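You operate a simulated robot arm through the tools that you are given. There is no shell and no other tool.

Carry out the task below with a simulated two-armed robot. There is one attempt and no reset: what you move stays moved.

Task
Level the tilting shelf with the yellow level and lock it.
Fine: free the red lever first; bubble's centre no further out than a tall mark, level left on the shelf; keep the bottle standing.

The check looks at the end state, three seconds after you hand in, the way a careful person would. Anything else that was tipped, shoved, dropped, spilled or broken makes it a failure.

Robot
Two 7-joint arms with fingered hands on one trunk that stands fixed in place. Base frame: the origin is at the foot of the trunk, x ahead of it, y to its left, z up. Units: m, degrees, N and s.
The left shoulder is at [0.08, 0.198, 1.371], the right one opposite. With the tool pointing down near the work surface each hand reaches from about 0.1 to 0.66 m from the base axis, measured 20 degrees to its own side. Payload 4 kg a hand.
The TCP of each hand is the grasp point between the finger pads, 0.026 m short of the fingertips. In the tool frame z runs along the fingers and y along their closing line. The gripper opens to 0.132 m; its body begins 0.073 m behind the TCP. The gripper is a hand of 4 fingers: y runs from the thumb to the fingers, the wrist lies at [0, 0, -0.239] in the tool frame, and closing takes about 1.5 s.
Orientation is told as [roll, pitch, yaw] about the base's x, y, z axes, in that order, counted from this pose: with the fingers straight down and closing along the base's y, the tool's x points along the base's -x, its y along +y and its z along -z.

Tools
- The arms move only by the tool servo_tool. It takes "left_rows", "right_rows" or both (then of equal length, played together; a hand with none holds still); each is a list of rows, each a list of 2 entries, a list of its own where there are three numbers: the shift along the tool's x, y, z in m, then the turn, a rotation vector about the tool's x, y, z in degrees. In form: [[[dx, dy, dz], [wx, wy, wz]], ...]. A call has 1 to 20 rows; each row shifts and turns the commanded pose from where the row before left it, along the tool's axes as they then stand. "left_grip" and "right_grip" are, for a hand that has rows, the gripper command, from -1 (shut) to 1 (fully open), values between in proportion, set as the call begins (left out, the last holds). Rows are played at 5 a second. More than 0.05 m and 8.6 degrees between two rows, or a gripper value outside its range, and nothing of the call is played. A pose out of reach is approached as far as the arm can. The call stops where the force on the tool passes 40 N (or 10 N more than at its start, if that is more) or the arm is blocked; 0.2 s more then pass. The fingers move at their own pace (about 0.072 m/s each) and stop on an object; they squeeze with about 28 N. The grip force told is the motor's: it shows also when the fingers shut on nothing. Time passes only in rows, and 0.2 s behind the last, so rows that do not move let the fingers close. It gives the time, the measured TCP pose, the force on the tool (base axes), the opening and the grip force at its end, in the units of the frame above (readings bear some noise), with the torque about the TCP (base axes, N m) and any sound that the robot's microphone picked up, and new pictures: "show" is both (left out), scene, wrist or none (wrist: the cameras of the hands that moved).
- Cameras (640 x 400 px; columns grow to the right, rows downward): "scene" is now at [0.0953, -0.0071, 1.5122]; the picture's right is [-0.10, -0.99, 0.00], its down [-0.88, 0.09, -0.46] and it looks along [0.46, -0.05, -0.89] (base axes); focal length 368 px, centre (320, 200). "left" rides on the left gripper at [-0.068, 0.002, -0.097] in its tool frame; the picture's right is [-0.02, -1.00, 0.00], its down [0.82, -0.02, -0.58] and it looks along [0.58, -0.01, 0.82] (tool axes); focal length 270 px, centre (320, 200). "right" rides on the right gripper at [0.068, 0.002, -0.097] in its tool frame; the picture's right is [-0.03, 1.00, 0.00], its down [-0.82, -0.02, -0.58] and it looks along [-0.58, -0.01, 0.82] (tool axes); focal length 270 px, centre (320, 200). There is no depth. A picture from a camera that has moved, and an enlarged one, comes with that camera's place and axes in the base frame and with its lens.
- move_column(by): slides the trunk up (or, below 0, down) by that many m; the arms and the scene camera ride with it, the base frame stays. It gives what a move gives, with no picture.
- set_fingers(finger1, finger2, finger3, thumb_bend, hand): sets how far each is bent, from 0 (flat) to 1 (curled in); at 0.3 the hand is open as for a grip, at 0.7 the pads meet at the TCP. One left out holds its place. A second passes; each finger stops where it meets its share of the squeeze, and holds until it gets a number again. A gripper value or a shape takes the hand back. It gives what a move gives, with no picture; readings hold the bend of each and the force on the fingers (four entries, about 0 where the hand has none), thumb and palm.
- hand_shape(shape, hand): the hand has 4 fingers and takes this shape, open, in about a second: jaw (thumb against the fingers, like two jaws); tri (thumb and two fingers); tip (a fingertip pinch); poke (one finger out to press); point (the index stretched); flat (the hand flat); cup (the hand cupped); fist (a fist). The gripper value then closes the fingers along that shape, each until it touches; the sizes above hold for jaw. It gives what a move gives, with no picture.
- aim_head(pan, tilt): turns the head with the scene camera to pan (to the left, within 86 degrees either way) and tilt (down, from -29 to 69), counted from straight ahead of the robot. It gives what a move gives, and a new picture of the scene camera.
- close_up(camera, box): a new picture of the part [left, top, right, bottom] of that camera's present view, enlarged. It takes no simulated time.
- finish_job(): hands the job in; it is judged then, once.

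Nothing tells you positions but the pictures and the camera data. Unless the task says otherwise, let go and move clear before handing in.

The tools are called after "Request:" by a JSON object that holds its "fn" and its "kwargs". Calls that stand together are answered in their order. servo_tool: Moves the arms, as the interface text tells. Its arguments: {"type":"object","properties":{"left_rows":{"type":"array"},"left_grip":{"type":"number"},"right_rows":{"type":"array"},"right_grip":{"type":"number"},"show":{"type":"string","enum":["both","scene","wrist","none"]}},"required":[]} The other tools are called the same way: move_column (by) moves the trunk up or down; hand_shape (shape, hand) gives the hand a shape; set_fingers (finger1, finger2, finger3, thumb_bend, hand) moves the fingers one by one; aim_head (pan, tilt) turns the head that bears the scene camera; close_up (camera, box) takes an enlarged picture of a part of a camera's view; finish_job () hands the job in.

At the start:

```text
t: 0.0
left_position: [0.3312, 0.2002, 0.9449]
left_tcp_rot: [0.0, 0.0, 0.0]
left_ft_force: [0.4, 0.1, 0.4]
left_torque: [-0.01, 0.01, -0.01]
left_width: 0.1323
left_grasp_force: 0.2
left_shape: jaw
left_bend: [0.3, 0.3, 0.3, 0.3]
left_finger forces: [0.0, 0.0, 0.0, 0.1, 0.0, 0.1]
right_position: [0.3591, -0.1471, 0.9048]
right_tcp_rot: [0.0, 0.0, -0.1]
right_ft_force: [-0.5, 0.2, -0.1]
right_torque: [0.01, 0.01, 0.01]
right_width: 0.1317
right_grasp_force: 0.0
right_shape: jaw
right_bend: [0.3, 0.3, 0.3, 0.3]
right_finger forces: [0.1, 0.0, 0.0, 0.0, 0.0, 0.0]
trunk travel left (down, up): [-0.68, 0.16]
head pan, tilt (commanded): [-5.7, 62.8]
```

scene: 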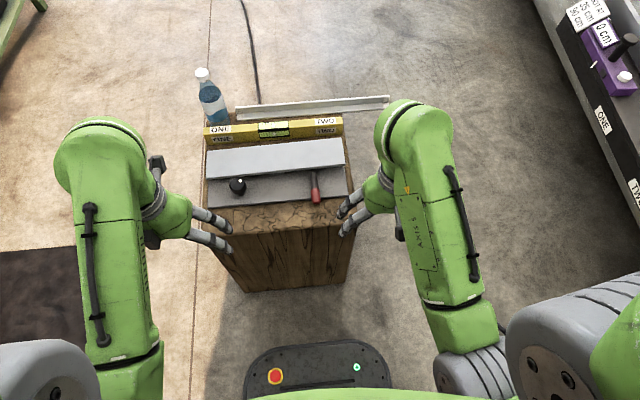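
right: 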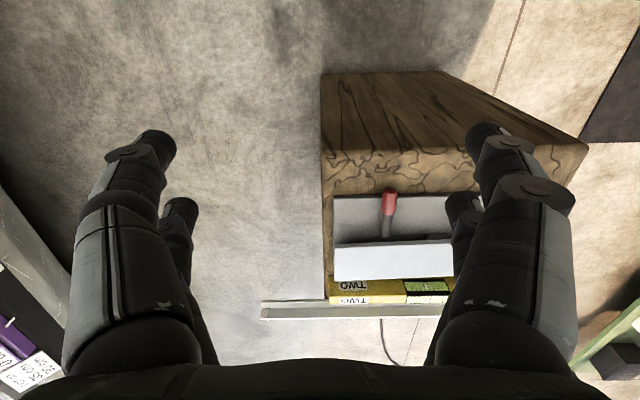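
left: 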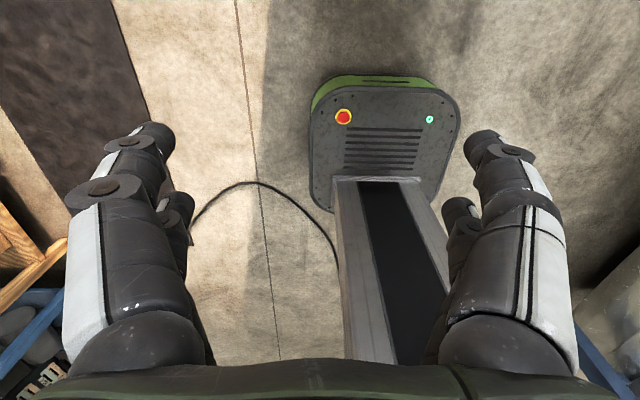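

I see a wooden block with a tilting shelf, a yellow level on it, a black knob and a red lever, with a bottle behind to the left. I'll take close-ups to understand the mechanism first.

Request:
{"fn": "close_up", "kwargs": {"camera": "scene", "box": [180, 60, 400, 220]}}

Request:
{"fn": "close_up", "kwargs": {"camera": "scene", "box": [195, 105, 355, 215]}}

Request:
{"fn": "close_up", "kwargs": {"camera": "scene", "box": [530, 0, 640, 110]}}

Request:
{"fn": "close_up", "kwargs": {"camera": "right", "box": [250, 150, 490, 330]}}

```text
2.50 times, centred on (290, 140) of scene
camera zoom: at [0.0953, -0.0071, 1.5122], right [-0.1, -0.99, 0.0], down [-0.88, 0.09, -0.46], along [0.46, -0.05, -0.89], focal length 921 px, centre (395, 350)
```

zoom: 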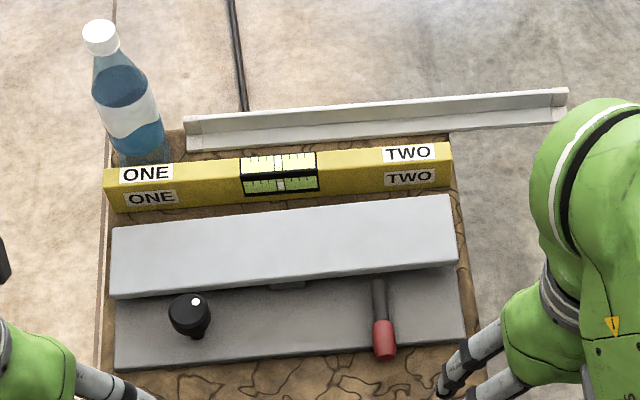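

```text
3.64 times, centred on (275, 160) of scene
camera zoom: at [0.0953, -0.0071, 1.5122], right [-0.1, -0.99, 0.0], down [-0.88, 0.09, -0.46], along [0.46, -0.05, -0.89], focal length 1340 px, centre (484, 346)
```

zoom: 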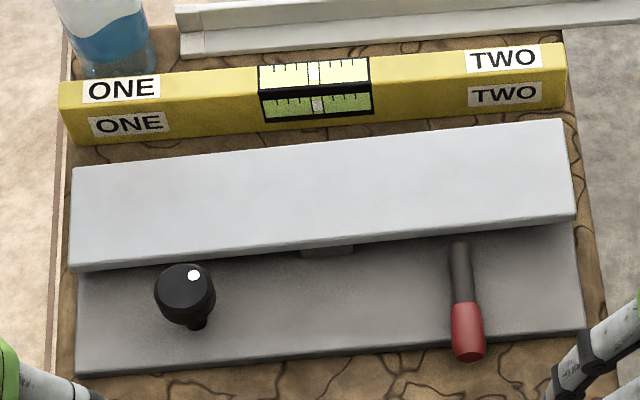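

```text
3.64 times, centred on (585, 55) of scene
camera zoom: at [0.0953, -0.0071, 1.5122], right [-0.1, -0.99, 0.0], down [-0.88, 0.09, -0.46], along [0.46, -0.05, -0.89], focal length 1340 px, centre (-644, 727)
```

zoom: 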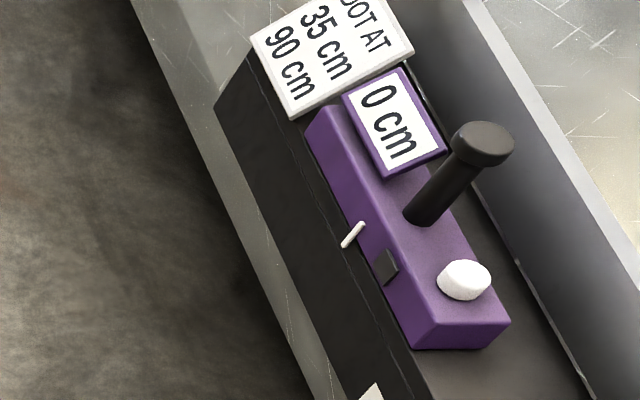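

```text
2.22 times, centred on (370, 240) of right
camera zoom: at [0.2887, -0.1462, 1.0019], right [0.03, 1.0, 0.0], down [0.82, -0.02, 0.58], along [0.58, -0.01, -0.82], focal length 601 px, centre (209, 111)
```

zoom: 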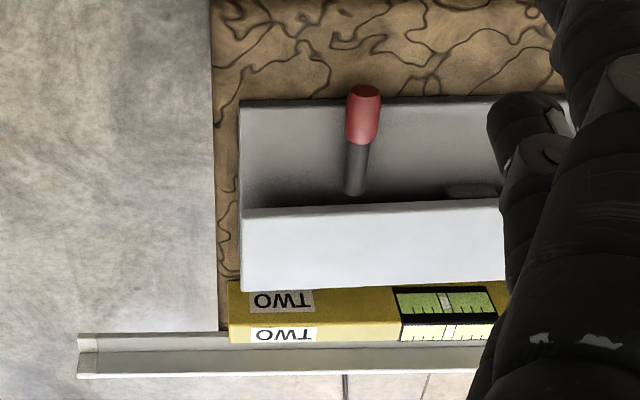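

Request:
{"fn": "close_up", "kwargs": {"camera": "scene", "box": [255, 115, 295, 140]}}

Request:
{"fn": "close_up", "kwargs": {"camera": "scene", "box": [225, 165, 335, 215]}}

Request:
{"fn": "close_up", "kwargs": {"camera": "scene", "box": [185, 60, 245, 150]}}

```text
16.00 times, centred on (275, 128) of scene
camera zoom: at [0.0953, -0.0071, 1.5122], right [-0.1, -0.99, 0.0], down [-0.88, 0.09, -0.46], along [0.46, -0.05, -0.89], focal length 5895 px, centre (1040, 1360)
```

zoom: 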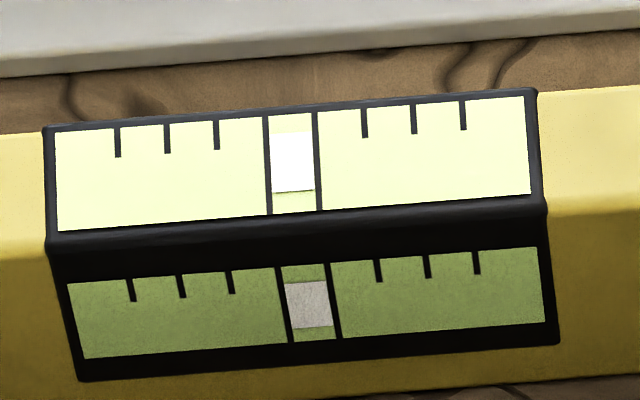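

```text
5.82 times, centred on (280, 190) of scene
camera zoom: at [0.0953, -0.0071, 1.5122], right [-0.1, -0.99, 0.0], down [-0.88, 0.09, -0.46], along [0.46, -0.05, -0.89], focal length 2144 px, centre (553, 258)
```

zoom: 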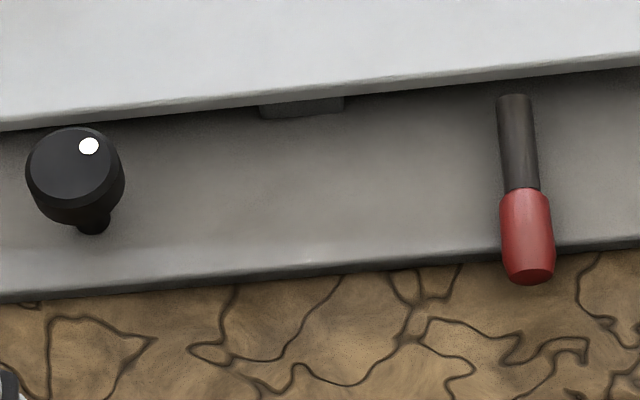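

```text
4.44 times, centred on (215, 105) of scene
camera zoom: at [0.0953, -0.0071, 1.5122], right [-0.1, -0.99, 0.0], down [-0.88, 0.09, -0.46], along [0.46, -0.05, -0.89], focal length 1638 px, centre (787, 622)
```

zoom: 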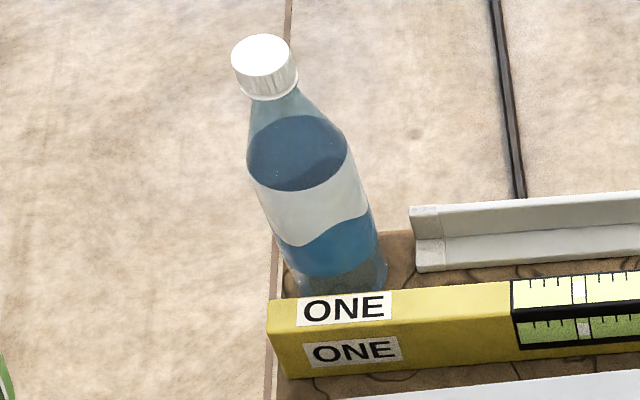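

The lever is red at the right of the base plate, the knob with a white dot at the left, and the level stands behind the shelf at roughly x≈0.78, z≈0.63, which looks far for the present trunk height. I'll lower the trunk a bit to gain reach and then look from closer.

Request:
{"fn": "move_column", "kwargs": {"by": -0.2}}

Request:
{"fn": "aim_head", "kwargs": {"pan": 0, "tilt": 50}}

```text
t: 2.2
left_position: [0.3319, 0.1997, 0.744]
left_tcp_rot: [0.0, -0.1, 0.0]
left_ft_force: [-0.1, 0.7, 0.6]
left_torque: [0.02, -0.02, 0.0]
left_width: 0.1316
left_grasp_force: 0.2
left_shape: jaw
left_bend: [0.3, 0.3, 0.3, 0.3]
left_finger forces: [0.0, 0.0, 0.0, 0.0, 0.1, 0.1]
right_position: [0.3577, -0.1479, 0.7047]
right_tcp_rot: [-0.1, 0.0, -0.1]
right_ft_force: [0.1, -0.2, -0.3]
right_torque: [-0.01, -0.01, 0.0]
right_width: 0.1319
right_grasp_force: 0.1
right_shape: jaw
right_bend: [0.3, 0.3, 0.3, 0.3]
right_finger forces: [0.0, 0.0, 0.0, 0.0, 0.0, 0.0]
trunk travel left (down, up): [-0.48, 0.36]
head pan, tilt (commanded): [-5.7, 62.8]
```

```text
t: 2.9
left_position: [0.3322, 0.2008, 0.7444]
left_tcp_rot: [0.0, 0.0, -0.1]
left_ft_force: [-0.2, 0.2, 0.6]
left_torque: [0.02, 0.0, -0.02]
left_width: 0.132
left_grasp_force: 0.1
left_shape: jaw
left_bend: [0.3, 0.3, 0.3, 0.3]
left_finger forces: [0.0, 0.1, 0.0, 0.1, 0.2, 0.0]
right_position: [0.3596, -0.1474, 0.7058]
right_tcp_rot: [0.0, -0.1, 0.0]
right_ft_force: [0.0, -0.2, 0.1]
right_torque: [-0.02, 0.01, -0.01]
right_width: 0.1317
right_grasp_force: 0.1
right_shape: jaw
right_bend: [0.3, 0.3, 0.3, 0.3]
right_finger forces: [0.0, 0.0, 0.0, 0.0, 0.0, 0.0]
trunk travel left (down, up): [-0.48, 0.36]
head pan, tilt (commanded): [0.0, 50.0]
camera scene: at [0.1091, -0.0008, 1.3278], right [0.0, -1.0, 0.0], down [-0.77, 0.0, -0.64], along [0.64, 0.0, -0.77], focal length 368 px, centre (320, 200)
```

scene: 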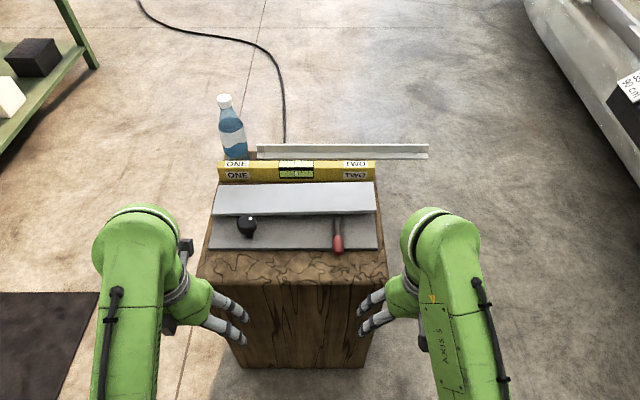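

Request:
{"fn": "close_up", "kwargs": {"camera": "scene", "box": [190, 145, 400, 285]}}

Request:
{"fn": "close_up", "kwargs": {"camera": "scene", "box": [300, 200, 390, 265]}}

Request:
{"fn": "close_up", "kwargs": {"camera": "right", "box": [200, 0, 480, 200]}}

Request:
{"fn": "close_up", "kwargs": {"camera": "right", "box": [0, 0, 640, 400]}}

```text
2.86 times, centred on (295, 215) of scene
camera zoom: at [0.1091, -0.0008, 1.3278], right [0.0, -1.0, 0.0], down [-0.77, 0.0, -0.64], along [0.64, 0.0, -0.77], focal length 1053 px, centre (391, 157)
```

zoom: 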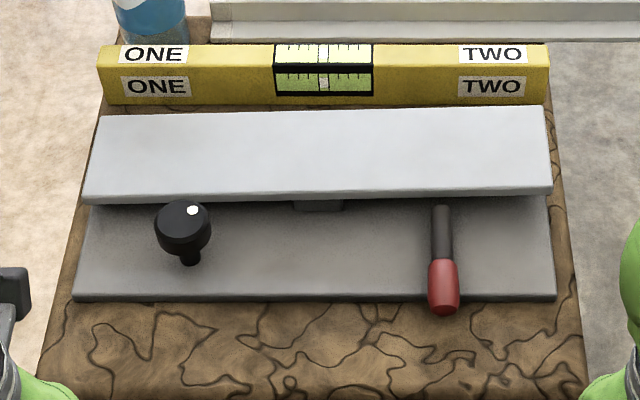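

```text
6.15 times, centred on (345, 232) of scene
camera zoom: at [0.1091, -0.0008, 1.3278], right [0.0, -1.0, 0.0], down [-0.77, 0.0, -0.64], along [0.64, 0.0, -0.77], focal length 2267 px, centre (166, 0)
```

zoom: 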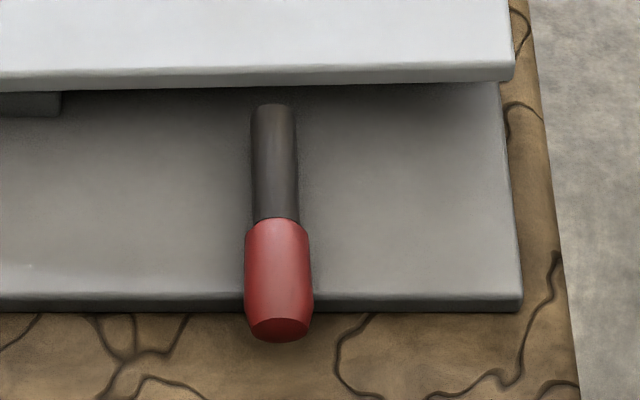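

```text
2.00 times, centred on (340, 100) of right
camera zoom: at [0.2887, -0.1462, 0.8019], right [0.03, 1.0, 0.0], down [0.82, -0.02, 0.58], along [0.58, -0.01, -0.82], focal length 541 px, centre (280, 400)
```

zoom: 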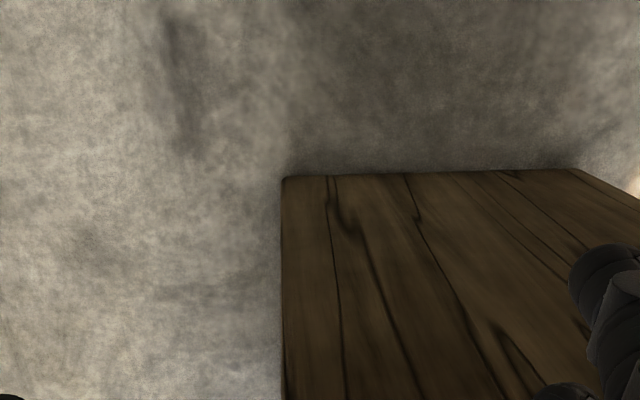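

```text
1.00 times, centred on (320, 200) of right (not enlarged: the box is as wide or as high as the picture)
camera zoom: at [0.2887, -0.1462, 0.8019], right [0.03, 1.0, 0.0], down [0.82, -0.02, 0.58], along [0.58, -0.01, -0.82], focal length 270 px, centre (320, 200)
```

zoom: 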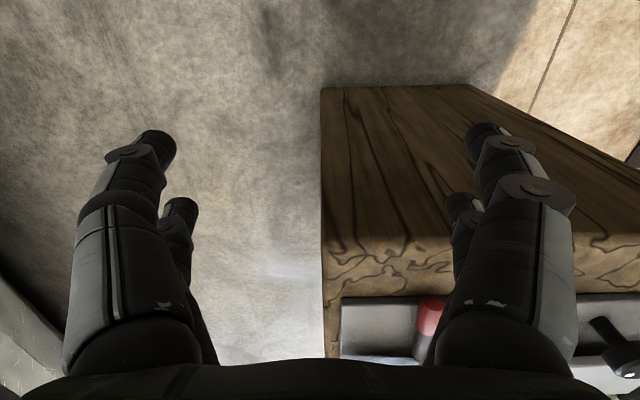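

Request:
{"fn": "servo_tool", "kwargs": {"right_rows": [[[0, 0.012, -0.012], [0, -8, 0]], [[0, 0.012, -0.012], [0, -8, 0]], [[0, 0.012, -0.012], [0, -8, 0]], [[0, 0.012, -0.012], [0, -8, 0]], [[0, 0.012, -0.012], [0, -8, 0]]], "show": "both"}}

```text
t: 4.1
left_position: [0.3328, 0.2005, 0.7441]
left_tcp_rot: [0.1, -0.1, 0.0]
left_ft_force: [0.3, -1.5, 0.0]
left_torque: [0.0, -0.03, -0.02]
left_width: 0.1317
left_grasp_force: 0.0
left_shape: jaw
left_bend: [0.3, 0.3, 0.3, 0.3]
left_finger forces: [0.1, 0.0, 0.1, 0.0, 0.1, 0.1]
right_position: [0.3422, -0.0872, 0.7626]
right_tcp_rot: [0.0, -40.2, -0.1]
right_ft_force: [0.3, 0.0, -0.4]
right_torque: [0.01, 0.02, 0.02]
right_width: 0.1319
right_grasp_force: 0.1
right_shape: jaw
right_bend: [0.3, 0.3, 0.3, 0.3]
right_finger forces: [0.1, 0.1, 0.1, 0.1, 0.0, 0.0]
trunk travel left (down, up): [-0.48, 0.36]
head pan, tilt (commanded): [0.0, 50.0]
camera scene: at [0.1089, -0.0012, 1.3279], right [0.0, -1.0, 0.0], down [-0.77, 0.0, -0.64], along [0.64, 0.0, -0.77], focal length 368 px, centre (320, 200)
camera right: at [0.2262, -0.086, 0.7927], right [0.02, 1.0, 0.02], down [0.25, -0.02, 0.97], along [0.97, -0.01, -0.25], focal length 270 px, centre (320, 200)
```

scene: 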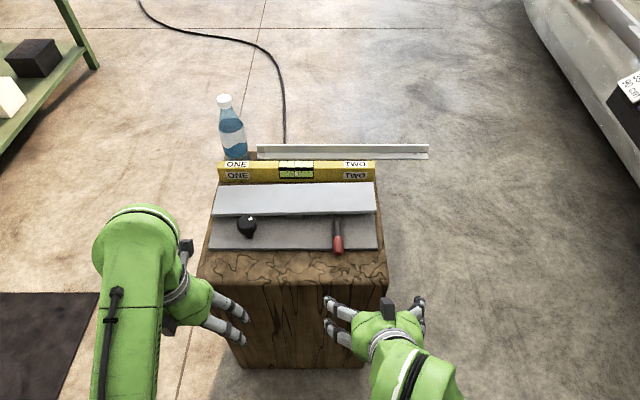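
right: 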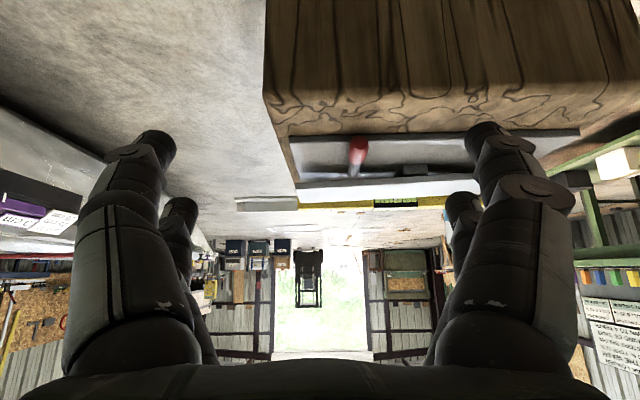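

Request:
{"fn": "close_up", "kwargs": {"camera": "right", "box": [260, 80, 500, 220]}}

Request:
{"fn": "close_up", "kwargs": {"camera": "right", "box": [320, 120, 440, 200]}}

```text
2.67 times, centred on (380, 150) of right
camera zoom: at [0.2262, -0.086, 0.7927], right [0.02, 1.0, 0.02], down [0.25, -0.02, 0.97], along [0.97, -0.01, -0.25], focal length 721 px, centre (160, 333)
```

zoom: 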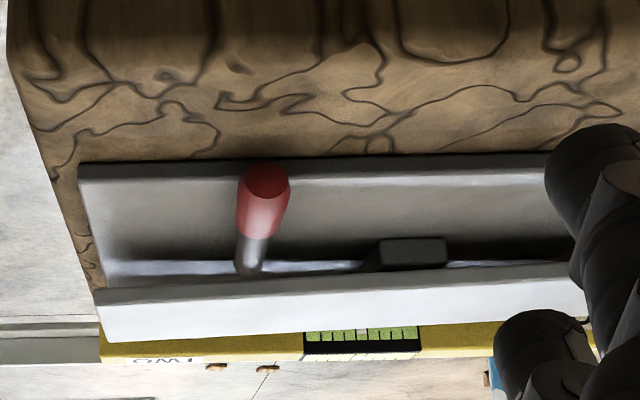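

```text
5.00 times, centred on (380, 160) of right
camera zoom: at [0.2262, -0.086, 0.7927], right [0.02, 1.0, 0.02], down [0.25, -0.02, 0.97], along [0.97, -0.01, -0.25], focal length 1351 px, centre (20, 400)
```

zoom: 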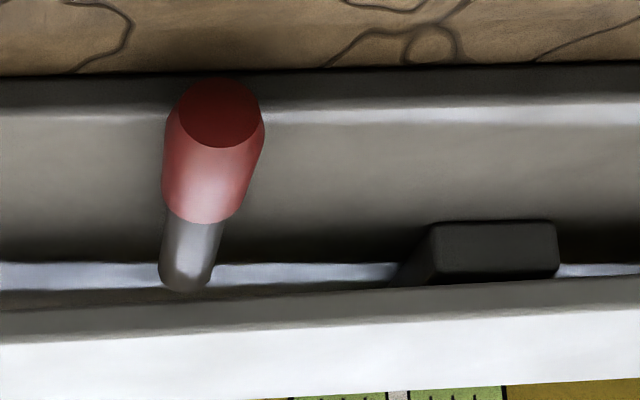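

The lever lies nearly horizontal, from about (0.625,-0.04,0.65) to its red tip at (0.536,-0.04,0.64), just over the base plate; the shelf's right end is higher. I'll swing the right hand round to the right side for a side view of the lever and its pivot.

Request:
{"fn": "servo_tool", "kwargs": {"right_rows": [[[0, -0.05, 0], [0, 0, 0]], [[0, -0.05, 0], [0, 0, 0]], [[0, -0.05, 0], [0, 0, 0]], [[0, -0.05, 0], [0, 0, 0]], [[0, -0.05, 0], [0, 0, 0]], [[-0.0383, 0, 0.0321], [-5.14, 0, -6.13]], [[-0.0383, 0, 0.0321], [-5.14, 0, -6.13]], [[-0.0383, 0, 0.0321], [-5.14, 0, -6.13]], [[0, 0, 0], [-5.14, 0, -6.13]], [[0, 0, 0], [-5.14, 0, -6.13]], [[0, 0, 0], [-5.14, 0, -6.13]]], "show": "both"}}

```text
t: 5.1
left_position: [0.3324, 0.189, 0.7479]
left_tcp_rot: [0.5, -0.6, -0.6]
left_ft_force: [0.6, 0.5, 0.4]
left_torque: [-0.01, 0.02, -0.01]
left_width: 0.1316
left_grasp_force: 0.0
left_shape: jaw
left_bend: [0.3, 0.3, 0.3, 0.3]
left_finger forces: [0.1, 0.0, 0.0, 0.1, 0.1, 0.1]
right_position: [0.3383, -0.1573, 0.7582]
right_tcp_rot: [1.5, -39.5, 21.9]
right_ft_force: [1.1, -0.5, -0.3]
right_torque: [0.02, -0.02, 0.03]
right_width: 0.1318
right_grasp_force: 0.1
right_shape: jaw
right_bend: [0.3, 0.3, 0.3, 0.3]
right_finger forces: [0.1, 0.0, 0.1, 0.0, 0.0, 0.0]
trunk travel left (down, up): [-0.48, 0.36]
head pan, tilt (commanded): [0.0, 50.0]
stopped in row 4 (right hand): the arm was blocked; the commanded pose is now the measured one
camera scene: at [0.107, -0.0141, 1.3282], right [0.0, -1.0, -0.01], down [-0.77, 0.01, -0.64], along [0.64, 0.01, -0.76], focal length 368 px, centre (320, 200)
camera right: at [0.2295, -0.2012, 0.7898], right [-0.37, 0.93, 0.04], down [0.26, 0.07, 0.96], along [0.89, 0.36, -0.26], focal length 270 px, centre (320, 200)
```

scene: 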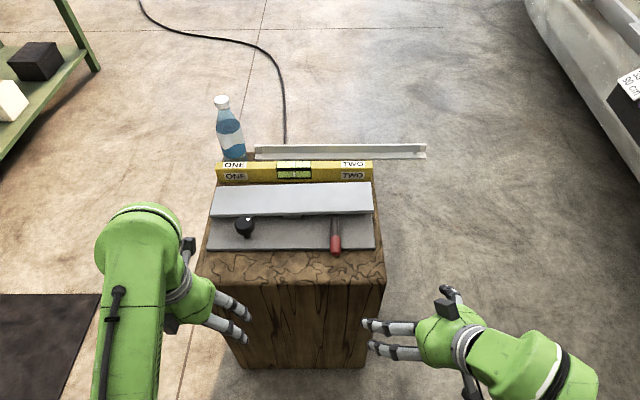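
right: 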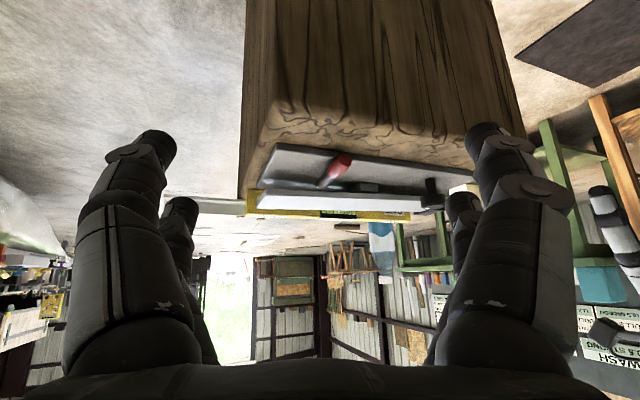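

Request:
{"fn": "servo_tool", "kwargs": {"right_rows": [[[0, 0, 0], [0, 0, 0]], [[0, 0, 0], [0, 0, 0]], [[0, 0, 0], [0, 0, 0]]], "show": "scene"}}

```text
t: 5.9
left_position: [0.3329, 0.1917, 0.7488]
left_tcp_rot: [0.8, -0.7, -0.8]
left_ft_force: [0.0, -0.7, -0.1]
left_torque: [-0.01, -0.01, -0.02]
left_width: 0.132
left_grasp_force: 0.0
left_shape: jaw
left_bend: [0.3, 0.3, 0.3, 0.3]
left_finger forces: [0.1, 0.0, 0.0, 0.0, 0.0, 0.0]
right_position: [0.3377, -0.1579, 0.7604]
right_tcp_rot: [1.5, -39.6, 21.8]
right_ft_force: [0.3, 0.5, -0.3]
right_torque: [-0.01, 0.02, 0.0]
right_width: 0.132
right_grasp_force: 0.0
right_shape: jaw
right_bend: [0.3, 0.3, 0.3, 0.3]
right_finger forces: [0.0, 0.0, 0.0, 0.1, 0.0, 0.1]
trunk travel left (down, up): [-0.48, 0.36]
head pan, tilt (commanded): [0.0, 50.0]
camera scene: at [0.1067, -0.0143, 1.3281], right [0.0, -1.0, -0.01], down [-0.76, 0.01, -0.64], along [0.64, 0.01, -0.76], focal length 368 px, centre (320, 200)
```

scene: 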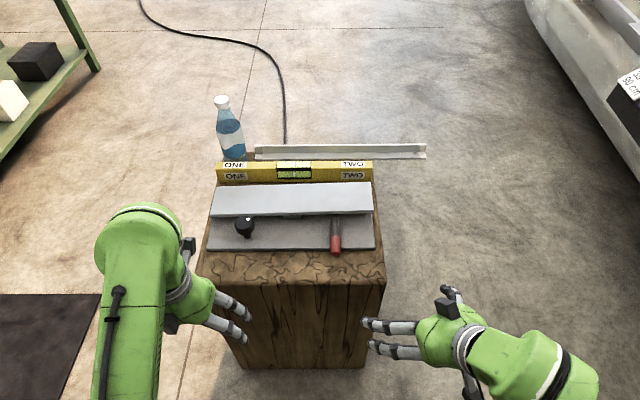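

Request:
{"fn": "servo_tool", "kwargs": {"right_rows": [[[-0.03, -0.01, 0], [0, 4, 0]], [[-0.03, -0.01, 0], [0, 4, 0]], [[-0.03, -0.01, 0], [0, 4, 0]]], "show": "scene"}}

```text
t: 6.7
left_position: [0.3349, 0.1971, 0.7458]
left_tcp_rot: [0.0, -0.4, -0.7]
left_ft_force: [0.2, -0.7, 0.5]
left_torque: [0.02, 0.0, 0.04]
left_width: 0.1323
left_grasp_force: 0.0
left_shape: jaw
left_bend: [0.3, 0.3, 0.3, 0.3]
left_finger forces: [0.0, 0.0, 0.1, 0.0, 0.0, 0.1]
right_position: [0.4191, -0.1502, 0.8123]
right_tcp_rot: [0.6, -27.2, 22.3]
right_ft_force: [0.0, 0.9, -0.6]
right_torque: [-0.01, 0.01, 0.03]
right_width: 0.132
right_grasp_force: 0.1
right_shape: jaw
right_bend: [0.3, 0.3, 0.3, 0.3]
right_finger forces: [0.1, 0.0, 0.0, 0.1, 0.0, 0.1]
trunk travel left (down, up): [-0.48, 0.36]
head pan, tilt (commanded): [0.0, 50.0]
camera scene: at [0.1104, -0.0008, 1.3276], right [0.0, -1.0, 0.0], down [-0.77, 0.0, -0.64], along [0.64, 0.0, -0.77], focal length 368 px, centre (320, 200)
```

scene: 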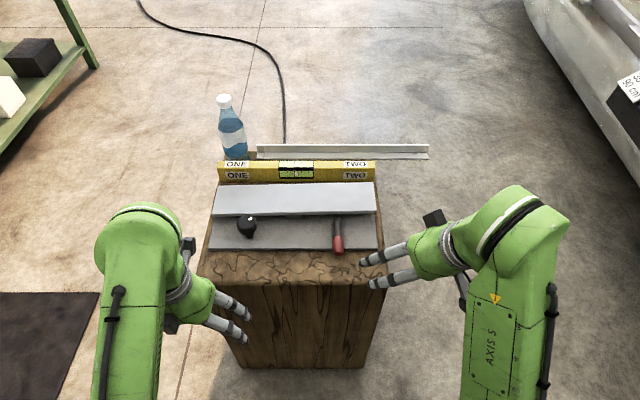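

Request:
{"fn": "servo_tool", "kwargs": {"right_rows": [[[-0.0112, -0.048, 0.0058], [0, 0, 0]], [[-0.0112, -0.048, 0.0058], [0, 0, 0]], [[-0.0112, -0.048, 0.0058], [0, 0, 0]], [[-0.0112, -0.048, 0.0058], [0, 0, 0]], [[-0.0112, -0.048, 0.0058], [0, 0, 0]], [[0, 0, 0], [-3.66, 0, -7.11]], [[0, 0, 0], [-3.66, 0, -7.11]], [[0, 0, 0], [-3.66, 0, -7.11]], [[0, 0, 0], [-3.66, 0, -7.11]], [[0, 0, 0], [-3.66, 0, -7.11]], [[0, 0, 0], [-3.66, 0, -7.11]], [[0, 0, 0], [-3.66, 0, -7.11]], [[0, 0, 0], [-3.66, 0, -7.11]]], "show": "both"}}

```text
t: 9.5
left_position: [0.3349, 0.1963, 0.7454]
left_tcp_rot: [0.0, -0.5, -0.6]
left_ft_force: [-0.4, -0.9, -0.8]
left_torque: [-0.01, -0.02, 0.01]
left_width: 0.1317
left_grasp_force: 0.0
left_shape: jaw
left_bend: [0.3, 0.3, 0.3, 0.3]
left_finger forces: [0.1, 0.0, 0.0, 0.0, 0.0, 0.0]
right_position: [0.5682, -0.3483, 0.8099]
right_tcp_rot: [0.2, -27.6, 86.6]
right_ft_force: [0.7, -0.5, 0.8]
right_torque: [-0.01, -0.01, 0.0]
right_width: 0.1322
right_grasp_force: 0.0
right_shape: jaw
right_bend: [0.3, 0.3, 0.3, 0.3]
right_finger forces: [0.1, 0.0, 0.0, 0.0, 0.0, 0.1]
trunk travel left (down, up): [-0.48, 0.36]
head pan, tilt (commanded): [0.0, 50.0]
camera scene: at [0.1097, -0.0009, 1.3278], right [0.0, -1.0, 0.0], down [-0.77, 0.0, -0.64], along [0.64, 0.0, -0.77], focal length 368 px, centre (320, 200)
camera right: at [0.5592, -0.4543, 0.8633], right [-1.0, 0.08, 0.01], down [0.05, 0.45, 0.89], along [0.06, 0.89, -0.45], focal length 270 px, centre (320, 200)
```

scene: 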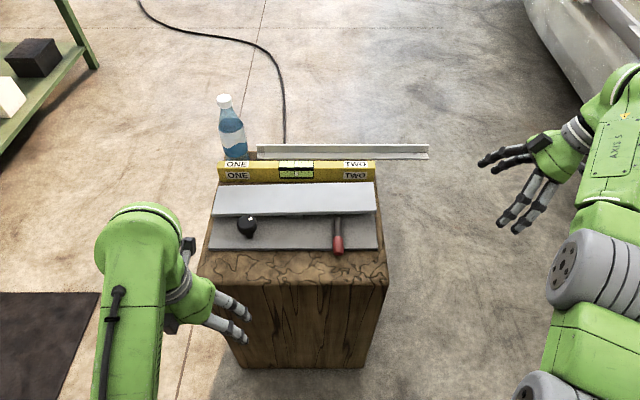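
right: 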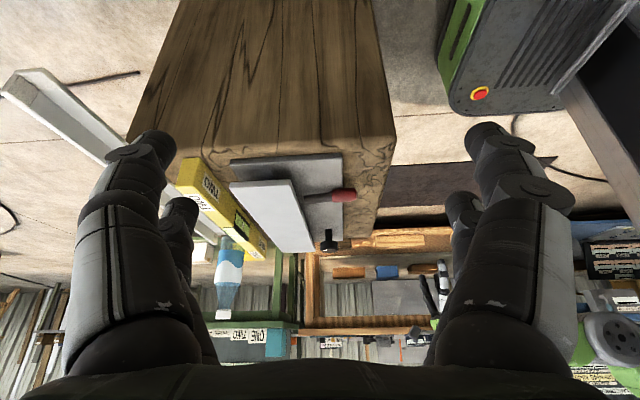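

Request:
{"fn": "close_up", "kwargs": {"camera": "right", "box": [170, 130, 410, 280]}}

Request:
{"fn": "close_up", "kwargs": {"camera": "right", "box": [260, 150, 380, 225]}}

```text
2.67 times, centred on (290, 205) of right
camera zoom: at [0.5592, -0.4543, 0.8633], right [-1.0, 0.08, 0.01], down [0.05, 0.45, 0.89], along [0.06, 0.89, -0.45], focal length 721 px, centre (400, 187)
```

zoom: 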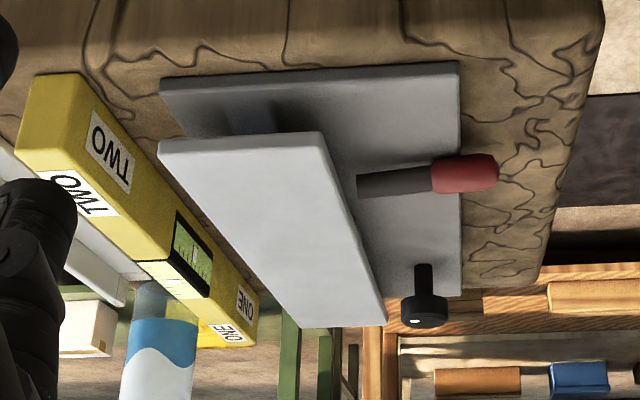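

```text
5.33 times, centred on (320, 188) of right
camera zoom: at [0.5592, -0.4543, 0.8633], right [-1.0, 0.08, 0.01], down [0.05, 0.45, 0.89], along [0.06, 0.89, -0.45], focal length 1442 px, centre (320, 267)
```

zoom: 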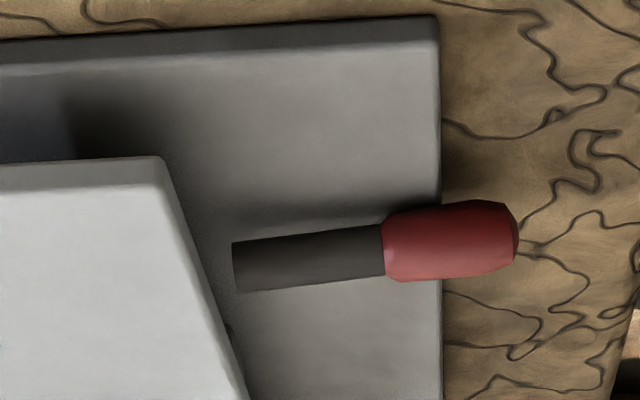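

The side view shows the lever as a bare bar with its pivot probably at the grey end under the shelf's front edge, and no label for its direction. I'll bring the right hand back to straight down over the red handle.

Request:
{"fn": "servo_tool", "kwargs": {"right_rows": [[[0, 0, 0], [3.64, 0, 6.97]], [[0, 0, 0], [3.64, 0, 6.97]], [[0, 0, 0], [3.64, 0, 6.97]], [[0, 0, 0], [3.64, 0, 6.97]], [[0, 0, 0], [3.64, 0, 6.97]], [[0, 0, 0], [3.64, 0, 6.97]], [[0, 0, 0], [3.64, 0, 6.97]], [[0, 0, 0], [3.64, 0, 6.97]], [[0, 0, 0], [3.64, 0, 6.97]], [[0, 0, 0], [3.64, 0, 6.97]], [[0, 0, 0], [3.64, 0, 6.97]], [[0, 0, 0], [0, 6.9, 0]], [[0, 0, 0], [0, 6.9, 0]], [[0, 0, 0], [0, 6.9, 0]], [[0, 0, 0], [0, 6.9, 0]]], "show": "both"}}

```text
t: 12.7
left_position: [0.335, 0.1973, 0.7464]
left_tcp_rot: [0.0, -0.5, -0.8]
left_ft_force: [0.1, -0.5, 0.5]
left_torque: [-0.03, -0.01, -0.03]
left_width: 0.1321
left_grasp_force: 0.1
left_shape: jaw
left_bend: [0.3, 0.3, 0.3, 0.3]
left_finger forces: [0.1, 0.0, 0.0, 0.0, 0.0, 0.0]
right_position: [0.5697, -0.3481, 0.8104]
right_tcp_rot: [0.1, 0.1, 0.0]
right_ft_force: [-0.3, -0.3, -0.3]
right_torque: [0.01, 0.02, -0.01]
right_width: 0.1318
right_grasp_force: 0.0
right_shape: jaw
right_bend: [0.3, 0.3, 0.3, 0.3]
right_finger forces: [0.0, 0.0, 0.0, 0.0, 0.0, 0.0]
trunk travel left (down, up): [-0.48, 0.36]
head pan, tilt (commanded): [0.0, 50.0]
camera scene: at [0.11, -0.0008, 1.3278], right [0.0, -1.0, 0.0], down [-0.77, 0.0, -0.64], along [0.64, 0.0, -0.77], focal length 368 px, centre (320, 200)
camera right: at [0.4999, -0.3476, 0.9068], right [0.02, 1.0, 0.0], down [0.82, -0.02, 0.57], along [0.57, -0.01, -0.82], focal length 270 px, centre (320, 200)
```

scene: 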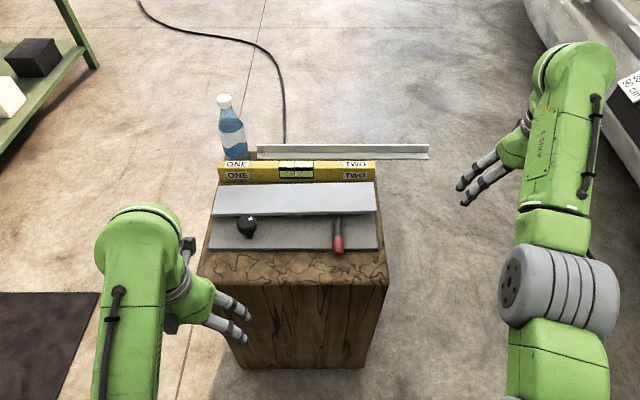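
right: 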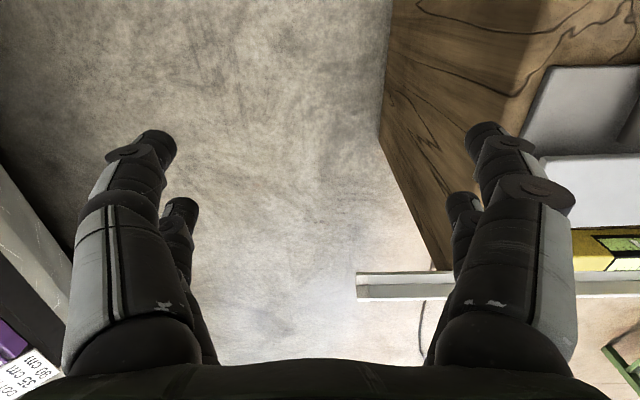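

Request:
{"fn": "servo_tool", "kwargs": {"right_rows": [[[0.003, 0.044, 0.005], [0, 0, 0]], [[0.003, 0.044, 0.005], [0, 0, 0]], [[0.003, 0.044, 0.005], [0, 0, 0]], [[0.003, 0.044, 0.005], [0, 0, 0]], [[0.003, 0.044, 0.005], [0, 0, 0]], [[0.003, 0.044, 0.005], [0, 0, 0]], [[0.003, 0.044, 0.005], [0, 0, 0]]], "show": "both"}}

```text
t: 14.3
left_position: [0.3347, 0.198, 0.7446]
left_tcp_rot: [0.1, -0.5, -0.8]
left_ft_force: [-0.2, 0.3, 0.2]
left_torque: [0.0, 0.03, 0.04]
left_width: 0.1319
left_grasp_force: 0.1
left_shape: jaw
left_bend: [0.3, 0.3, 0.3, 0.3]
left_finger forces: [0.0, 0.0, 0.0, 0.1, 0.0, 0.1]
right_position: [0.549, -0.0385, 0.7789]
right_tcp_rot: [0.1, 0.2, 0.0]
right_ft_force: [0.1, -0.5, -0.1]
right_torque: [-0.02, -0.01, 0.02]
right_width: 0.1321
right_grasp_force: 0.0
right_shape: jaw
right_bend: [0.3, 0.3, 0.3, 0.3]
right_finger forces: [0.1, 0.0, 0.1, 0.0, 0.1, 0.1]
trunk travel left (down, up): [-0.48, 0.36]
head pan, tilt (commanded): [0.0, 50.0]
camera scene: at [0.1094, 0.0005, 1.3279], right [0.0, -1.0, 0.0], down [-0.77, 0.0, -0.64], along [0.64, 0.0, -0.77], focal length 368 px, centre (320, 200)
camera right: at [0.4798, -0.0376, 0.8758], right [0.02, 1.0, 0.0], down [0.82, -0.02, 0.58], along [0.57, -0.01, -0.82], focal length 270 px, centre (320, 200)
```

scene: 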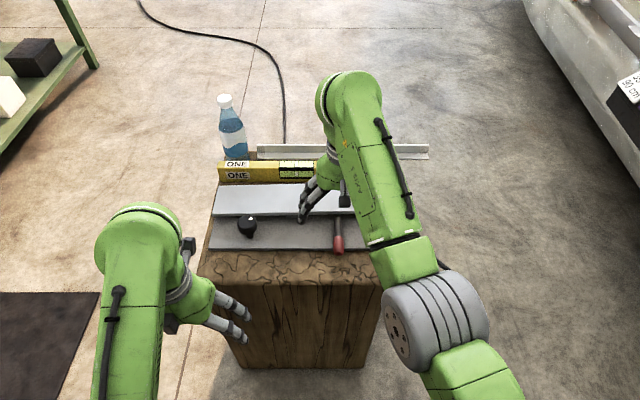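
right: 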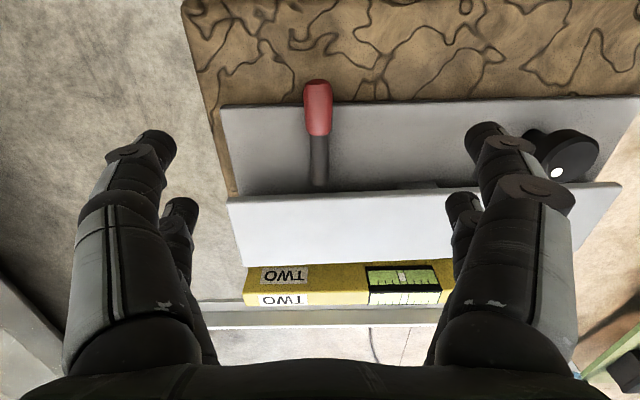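

Request:
{"fn": "servo_tool", "kwargs": {"right_rows": [[[0, -0.001, 0.04], [0, 0, 0]], [[0, -0.001, 0.04], [0, 0, 0]], [[0, 0, 0.03], [0, 0, 0]], [[0, 0, 0], [0, 0, 0]]], "right_grip": -0.2, "show": "both"}}

```text
t: 15.3
left_position: [0.3353, 0.1989, 0.7463]
left_tcp_rot: [0.1, -0.4, -0.8]
left_ft_force: [-0.2, 0.4, 0.4]
left_torque: [-0.01, 0.02, -0.02]
left_width: 0.132
left_grasp_force: 0.1
left_shape: jaw
left_bend: [0.3, 0.3, 0.3, 0.3]
left_finger forces: [0.0, 0.1, 0.0, 0.1, 0.0, 0.0]
right_position: [0.5461, -0.0458, 0.6693]
right_tcp_rot: [0.1, 0.1, 0.0]
right_ft_force: [0.3, 0.1, -0.2]
right_torque: [0.0, 0.04, -0.01]
right_width: 0.0534
right_grasp_force: 0.1
right_shape: jaw
right_bend: [0.73, 0.73, 0.73, 0.7]
right_finger forces: [0.0, 0.1, 0.0, 0.0, 0.1, 0.0]
trunk travel left (down, up): [-0.48, 0.36]
head pan, tilt (commanded): [0.0, 50.0]
camera scene: at [0.1091, -0.0006, 1.3279], right [0.0, -1.0, 0.0], down [-0.77, 0.0, -0.64], along [0.64, 0.0, -0.77], focal length 368 px, centre (320, 200)
camera right: at [0.4774, -0.0435, 0.7666], right [0.02, 1.0, 0.0], down [0.82, -0.02, 0.58], along [0.58, -0.01, -0.82], focal length 270 px, centre (320, 200)
```

scene: 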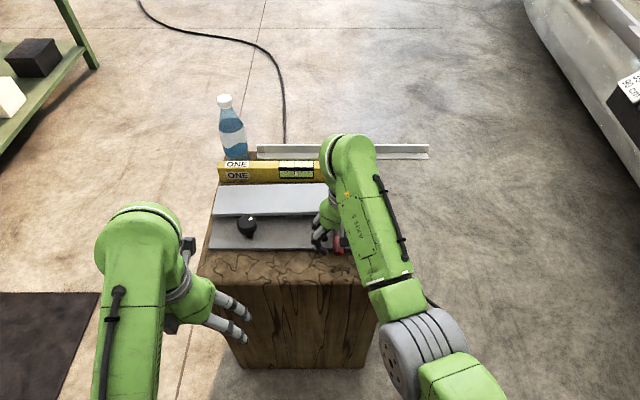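
right: 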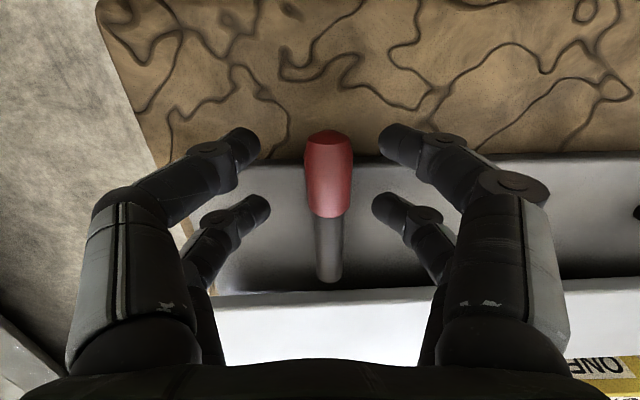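

Request:
{"fn": "servo_tool", "kwargs": {"right_rows": [[[0, 0.004, 0.006], [0, 0, 0]], [[0, 0.001, 0.006], [0, 0, 0]], [[0, 0, 0], [0, 0, 0]]], "show": "wrist"}}

```text
t: 16.1
left_position: [0.3353, 0.197, 0.7477]
left_tcp_rot: [-0.1, -0.6, -0.7]
left_ft_force: [-0.2, 0.5, -0.4]
left_torque: [0.03, -0.01, 0.01]
left_width: 0.132
left_grasp_force: 0.0
left_shape: jaw
left_bend: [0.3, 0.3, 0.3, 0.3]
left_finger forces: [0.1, 0.0, 0.0, 0.0, 0.0, 0.1]
right_position: [0.5475, -0.039, 0.6581]
right_tcp_rot: [0.2, -0.2, 0.2]
right_ft_force: [2.6, -0.7, 16.6]
right_torque: [-0.1, -0.37, 0.01]
right_width: 0.0539
right_grasp_force: 0.1
right_shape: jaw
right_bend: [0.73, 0.74, 0.74, 0.7]
right_finger forces: [0.0, 7.1, 9.5, 0.0, 0.0, 0.1]
trunk travel left (down, up): [-0.48, 0.36]
head pan, tilt (commanded): [0.0, 50.0]
camera right: at [0.4771, -0.0375, 0.7548], right [0.02, 1.0, 0.0], down [0.81, -0.02, 0.58], along [0.58, -0.01, -0.81], focal length 270 px, centre (320, 200)
```

right: 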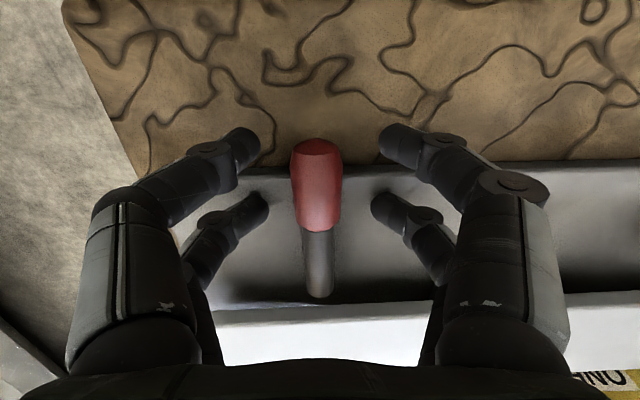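

Request:
{"fn": "servo_tool", "kwargs": {"right_rows": [[[0, 0, -0.006], [0, 0, 0]], [[0, 0, 0], [0, 0, 0]]], "show": "none"}}

Request:
{"fn": "servo_tool", "kwargs": {"right_rows": [[[0, 0, 0], [0, 0, 0]], [[0, 0, 0], [0, 0, 0]], [[0, 0, 0], [0, 0, 0]], [[0, 0, 0], [0, 0, 0]], [[0, 0, 0], [0, 0, 0]]], "right_grip": -0.8, "show": "wrist"}}

```text
t: 16.7
left_position: [0.3338, 0.1976, 0.7459]
left_tcp_rot: [-0.1, -0.5, -0.6]
left_ft_force: [-0.5, 0.4, 0.2]
left_torque: [0.0, 0.02, -0.01]
left_width: 0.1318
left_grasp_force: 0.2
left_shape: jaw
left_bend: [0.3, 0.3, 0.3, 0.3]
left_finger forces: [0.1, 0.0, 0.0, 0.1, 0.1, 0.0]
right_position: [0.5461, -0.0384, 0.6598]
right_tcp_rot: [0.1, 0.2, 0.1]
right_ft_force: [0.7, -0.6, 2.4]
right_torque: [-0.07, -0.04, -0.06]
right_width: 0.0531
right_grasp_force: 0.1
right_shape: jaw
right_bend: [0.73, 0.74, 0.74, 0.7]
right_finger forces: [0.0, 0.8, 2.4, 0.0, 0.1, 0.0]
trunk travel left (down, up): [-0.48, 0.36]
head pan, tilt (commanded): [0.0, 50.0]
```

```text
t: 17.9
left_position: [0.3344, 0.1974, 0.7457]
left_tcp_rot: [0.0, -0.5, -0.7]
left_ft_force: [-0.5, -0.2, 0.3]
left_torque: [0.0, 0.0, 0.01]
left_width: 0.1317
left_grasp_force: 0.1
left_shape: jaw
left_bend: [0.3, 0.3, 0.3, 0.3]
left_finger forces: [0.0, 0.1, 0.0, 0.0, 0.0, 0.0]
right_position: [0.5467, -0.038, 0.6593]
right_tcp_rot: [0.2, 0.3, 0.1]
right_ft_force: [-5.0, -1.2, -4.6]
right_torque: [-0.02, 0.23, 0.01]
right_width: 0.0217
right_grasp_force: 28.1
right_shape: jaw
right_bend: [0.72, 0.73, 0.73, 0.7]
right_finger forces: [25.3, 24.4, 24.5, 0.1, 26.0, 0.0]
trunk travel left (down, up): [-0.48, 0.36]
head pan, tilt (commanded): [0.0, 50.0]
camera right: at [0.4776, -0.0373, 0.7566], right [0.02, 1.0, 0.0], down [0.82, -0.02, 0.57], along [0.57, -0.01, -0.82], focal length 270 px, centre (320, 200)
```

right: 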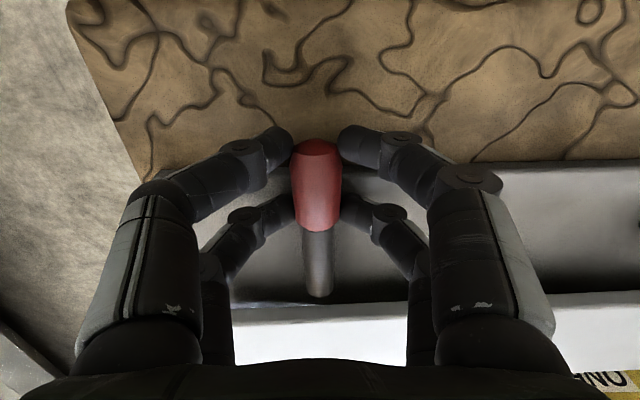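

Request:
{"fn": "servo_tool", "kwargs": {"right_rows": [[[0, 0, -0.005], [0, 0, 0]], [[0, 0, 0], [0, 0, 0]]], "show": "none"}}

```text
t: 18.5
left_position: [0.3343, 0.1972, 0.7463]
left_tcp_rot: [0.0, -0.5, -0.6]
left_ft_force: [-0.3, 0.4, -0.1]
left_torque: [0.01, -0.01, 0.04]
left_width: 0.1319
left_grasp_force: 0.0
left_shape: jaw
left_bend: [0.3, 0.3, 0.3, 0.3]
left_finger forces: [0.0, 0.0, 0.0, 0.0, 0.0, 0.0]
right_position: [0.5476, -0.0383, 0.664]
right_tcp_rot: [0.1, 0.4, 0.0]
right_ft_force: [-5.6, -2.0, -11.5]
right_torque: [-0.04, 0.73, 0.05]
right_width: 0.0212
right_grasp_force: 27.7
right_shape: jaw
right_bend: [0.73, 0.72, 0.73, 0.7]
right_finger forces: [26.5, 22.8, 23.0, 0.0, 28.0, 0.1]
trunk travel left (down, up): [-0.48, 0.36]
head pan, tilt (commanded): [0.0, 50.0]
```

Request:
{"fn": "servo_tool", "kwargs": {"right_rows": [[[0, 0, 0.005], [0, 0, 0]], [[0, 0.005, 0], [0, 0, 0]], [[0, 0, 0], [0, 0, 0]]], "show": "wrist"}}

```text
t: 19.3
left_position: [0.3339, 0.1966, 0.7464]
left_tcp_rot: [0.2, -0.5, -0.6]
left_ft_force: [0.4, 0.1, -0.7]
left_torque: [0.01, -0.03, 0.03]
left_width: 0.132
left_grasp_force: 0.0
left_shape: jaw
left_bend: [0.3, 0.3, 0.3, 0.3]
left_finger forces: [0.0, 0.0, 0.0, 0.1, 0.0, 0.0]
right_position: [0.5473, -0.0359, 0.6603]
right_tcp_rot: [0.1, 0.2, 0.0]
right_ft_force: [-10.6, -20.8, -5.5]
right_torque: [-0.53, 0.35, 0.03]
right_width: 0.0221
right_grasp_force: 28.1
right_shape: jaw
right_bend: [0.73, 0.72, 0.73, 0.7]
right_finger forces: [22.7, 21.7, 30.7, 0.0, 34.1, 0.1]
trunk travel left (down, up): [-0.48, 0.36]
head pan, tilt (commanded): [0.0, 50.0]
camera right: at [0.4774, -0.0345, 0.7574], right [0.03, 1.0, 0.0], down [0.82, -0.02, 0.58], along [0.58, -0.01, -0.82], focal length 270 px, centre (320, 200)
```

right: 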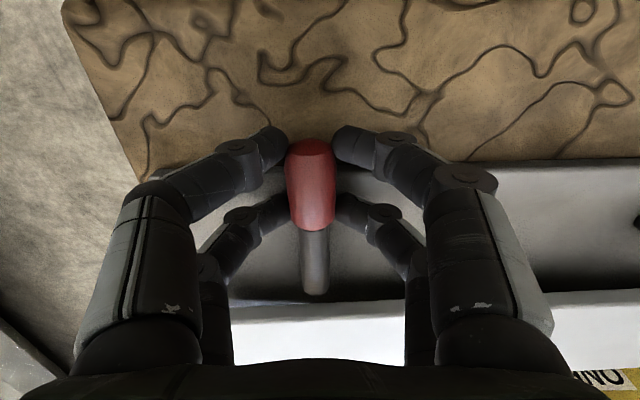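

Request:
{"fn": "servo_tool", "kwargs": {"right_rows": [[[0, -0.005, 0], [0, 0, 0]], [[0, -0.005, 0], [0, 0, 0]], [[0, 0, 0], [0, 0, 0]]], "show": "wrist"}}

```text
t: 20.1
left_position: [0.3352, 0.1985, 0.7459]
left_tcp_rot: [-0.1, -0.5, -0.8]
left_ft_force: [0.1, -0.8, -0.2]
left_torque: [0.03, 0.0, 0.0]
left_width: 0.1323
left_grasp_force: 0.1
left_shape: jaw
left_bend: [0.3, 0.3, 0.3, 0.3]
left_finger forces: [0.0, 0.0, 0.1, 0.1, 0.1, 0.1]
right_position: [0.5471, -0.0407, 0.6615]
right_tcp_rot: [0.2, 0.2, 0.3]
right_ft_force: [-0.5, 20.0, -3.8]
right_torque: [0.47, 0.21, -0.02]
right_width: 0.0195
right_grasp_force: 27.5
right_shape: jaw
right_bend: [0.72, 0.72, 0.73, 0.7]
right_finger forces: [32.6, 30.9, 21.5, 0.1, 22.4, 0.1]
trunk travel left (down, up): [-0.48, 0.36]
head pan, tilt (commanded): [0.0, 50.0]
camera right: at [0.4772, -0.0404, 0.7582], right [0.02, 1.0, 0.01], down [0.82, -0.02, 0.57], along [0.57, -0.01, -0.82], focal length 270 px, centre (320, 200)
```

right: 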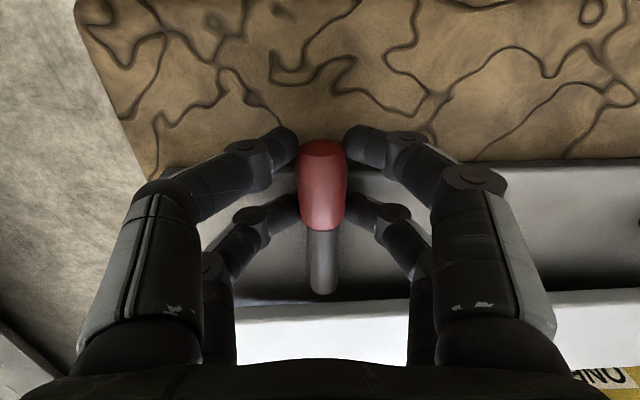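

The lever is stiff both ways sideways but gave a little upward, so it seems to flip up about a horizontal axis. I'll recentre and lift it a little along an arc about its grey end, watching the force.

Request:
{"fn": "servo_tool", "kwargs": {"right_rows": [[[0, 0.004, 0], [0, 0, 0]], [[-0.0009, 0, -0.0051], [0, 4, 0]], [[-0.0009, 0, -0.0051], [0, 4, 0]], [[0, 0, 0], [0, 0, 0]]], "show": "wrist"}}

```text
t: 21.1
left_position: [0.3341, 0.1983, 0.7468]
left_tcp_rot: [0.2, -0.5, -0.7]
left_ft_force: [-1.4, 0.8, 0.2]
left_torque: [-0.01, 0.01, -0.01]
left_width: 0.132
left_grasp_force: 0.1
left_shape: jaw
left_bend: [0.3, 0.3, 0.3, 0.3]
left_finger forces: [0.0, 0.0, 0.0, 0.0, 0.0, 0.0]
right_position: [0.5485, -0.0394, 0.6686]
right_tcp_rot: [0.0, 8.2, 0.0]
right_ft_force: [-3.0, -6.6, -3.1]
right_torque: [-0.06, 0.17, 0.03]
right_width: 0.0203
right_grasp_force: 28.1
right_shape: jaw
right_bend: [0.72, 0.72, 0.73, 0.7]
right_finger forces: [26.2, 25.0, 27.8, 0.1, 29.2, 0.0]
trunk travel left (down, up): [-0.48, 0.36]
head pan, tilt (commanded): [0.0, 50.0]
camera right: at [0.4935, -0.0379, 0.7747], right [0.02, 1.0, 0.0], down [0.89, -0.02, 0.46], along [0.46, -0.01, -0.89], focal length 270 px, centre (320, 200)
```

right: 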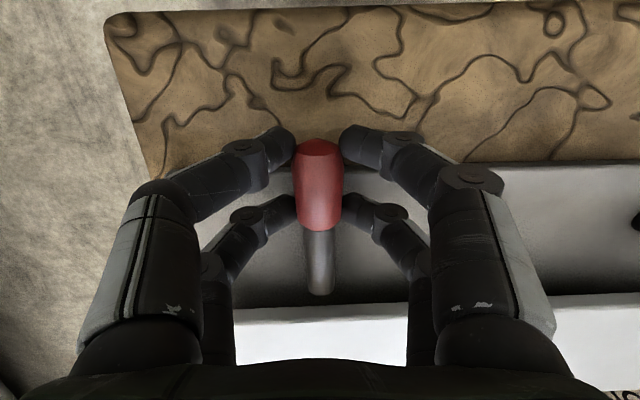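

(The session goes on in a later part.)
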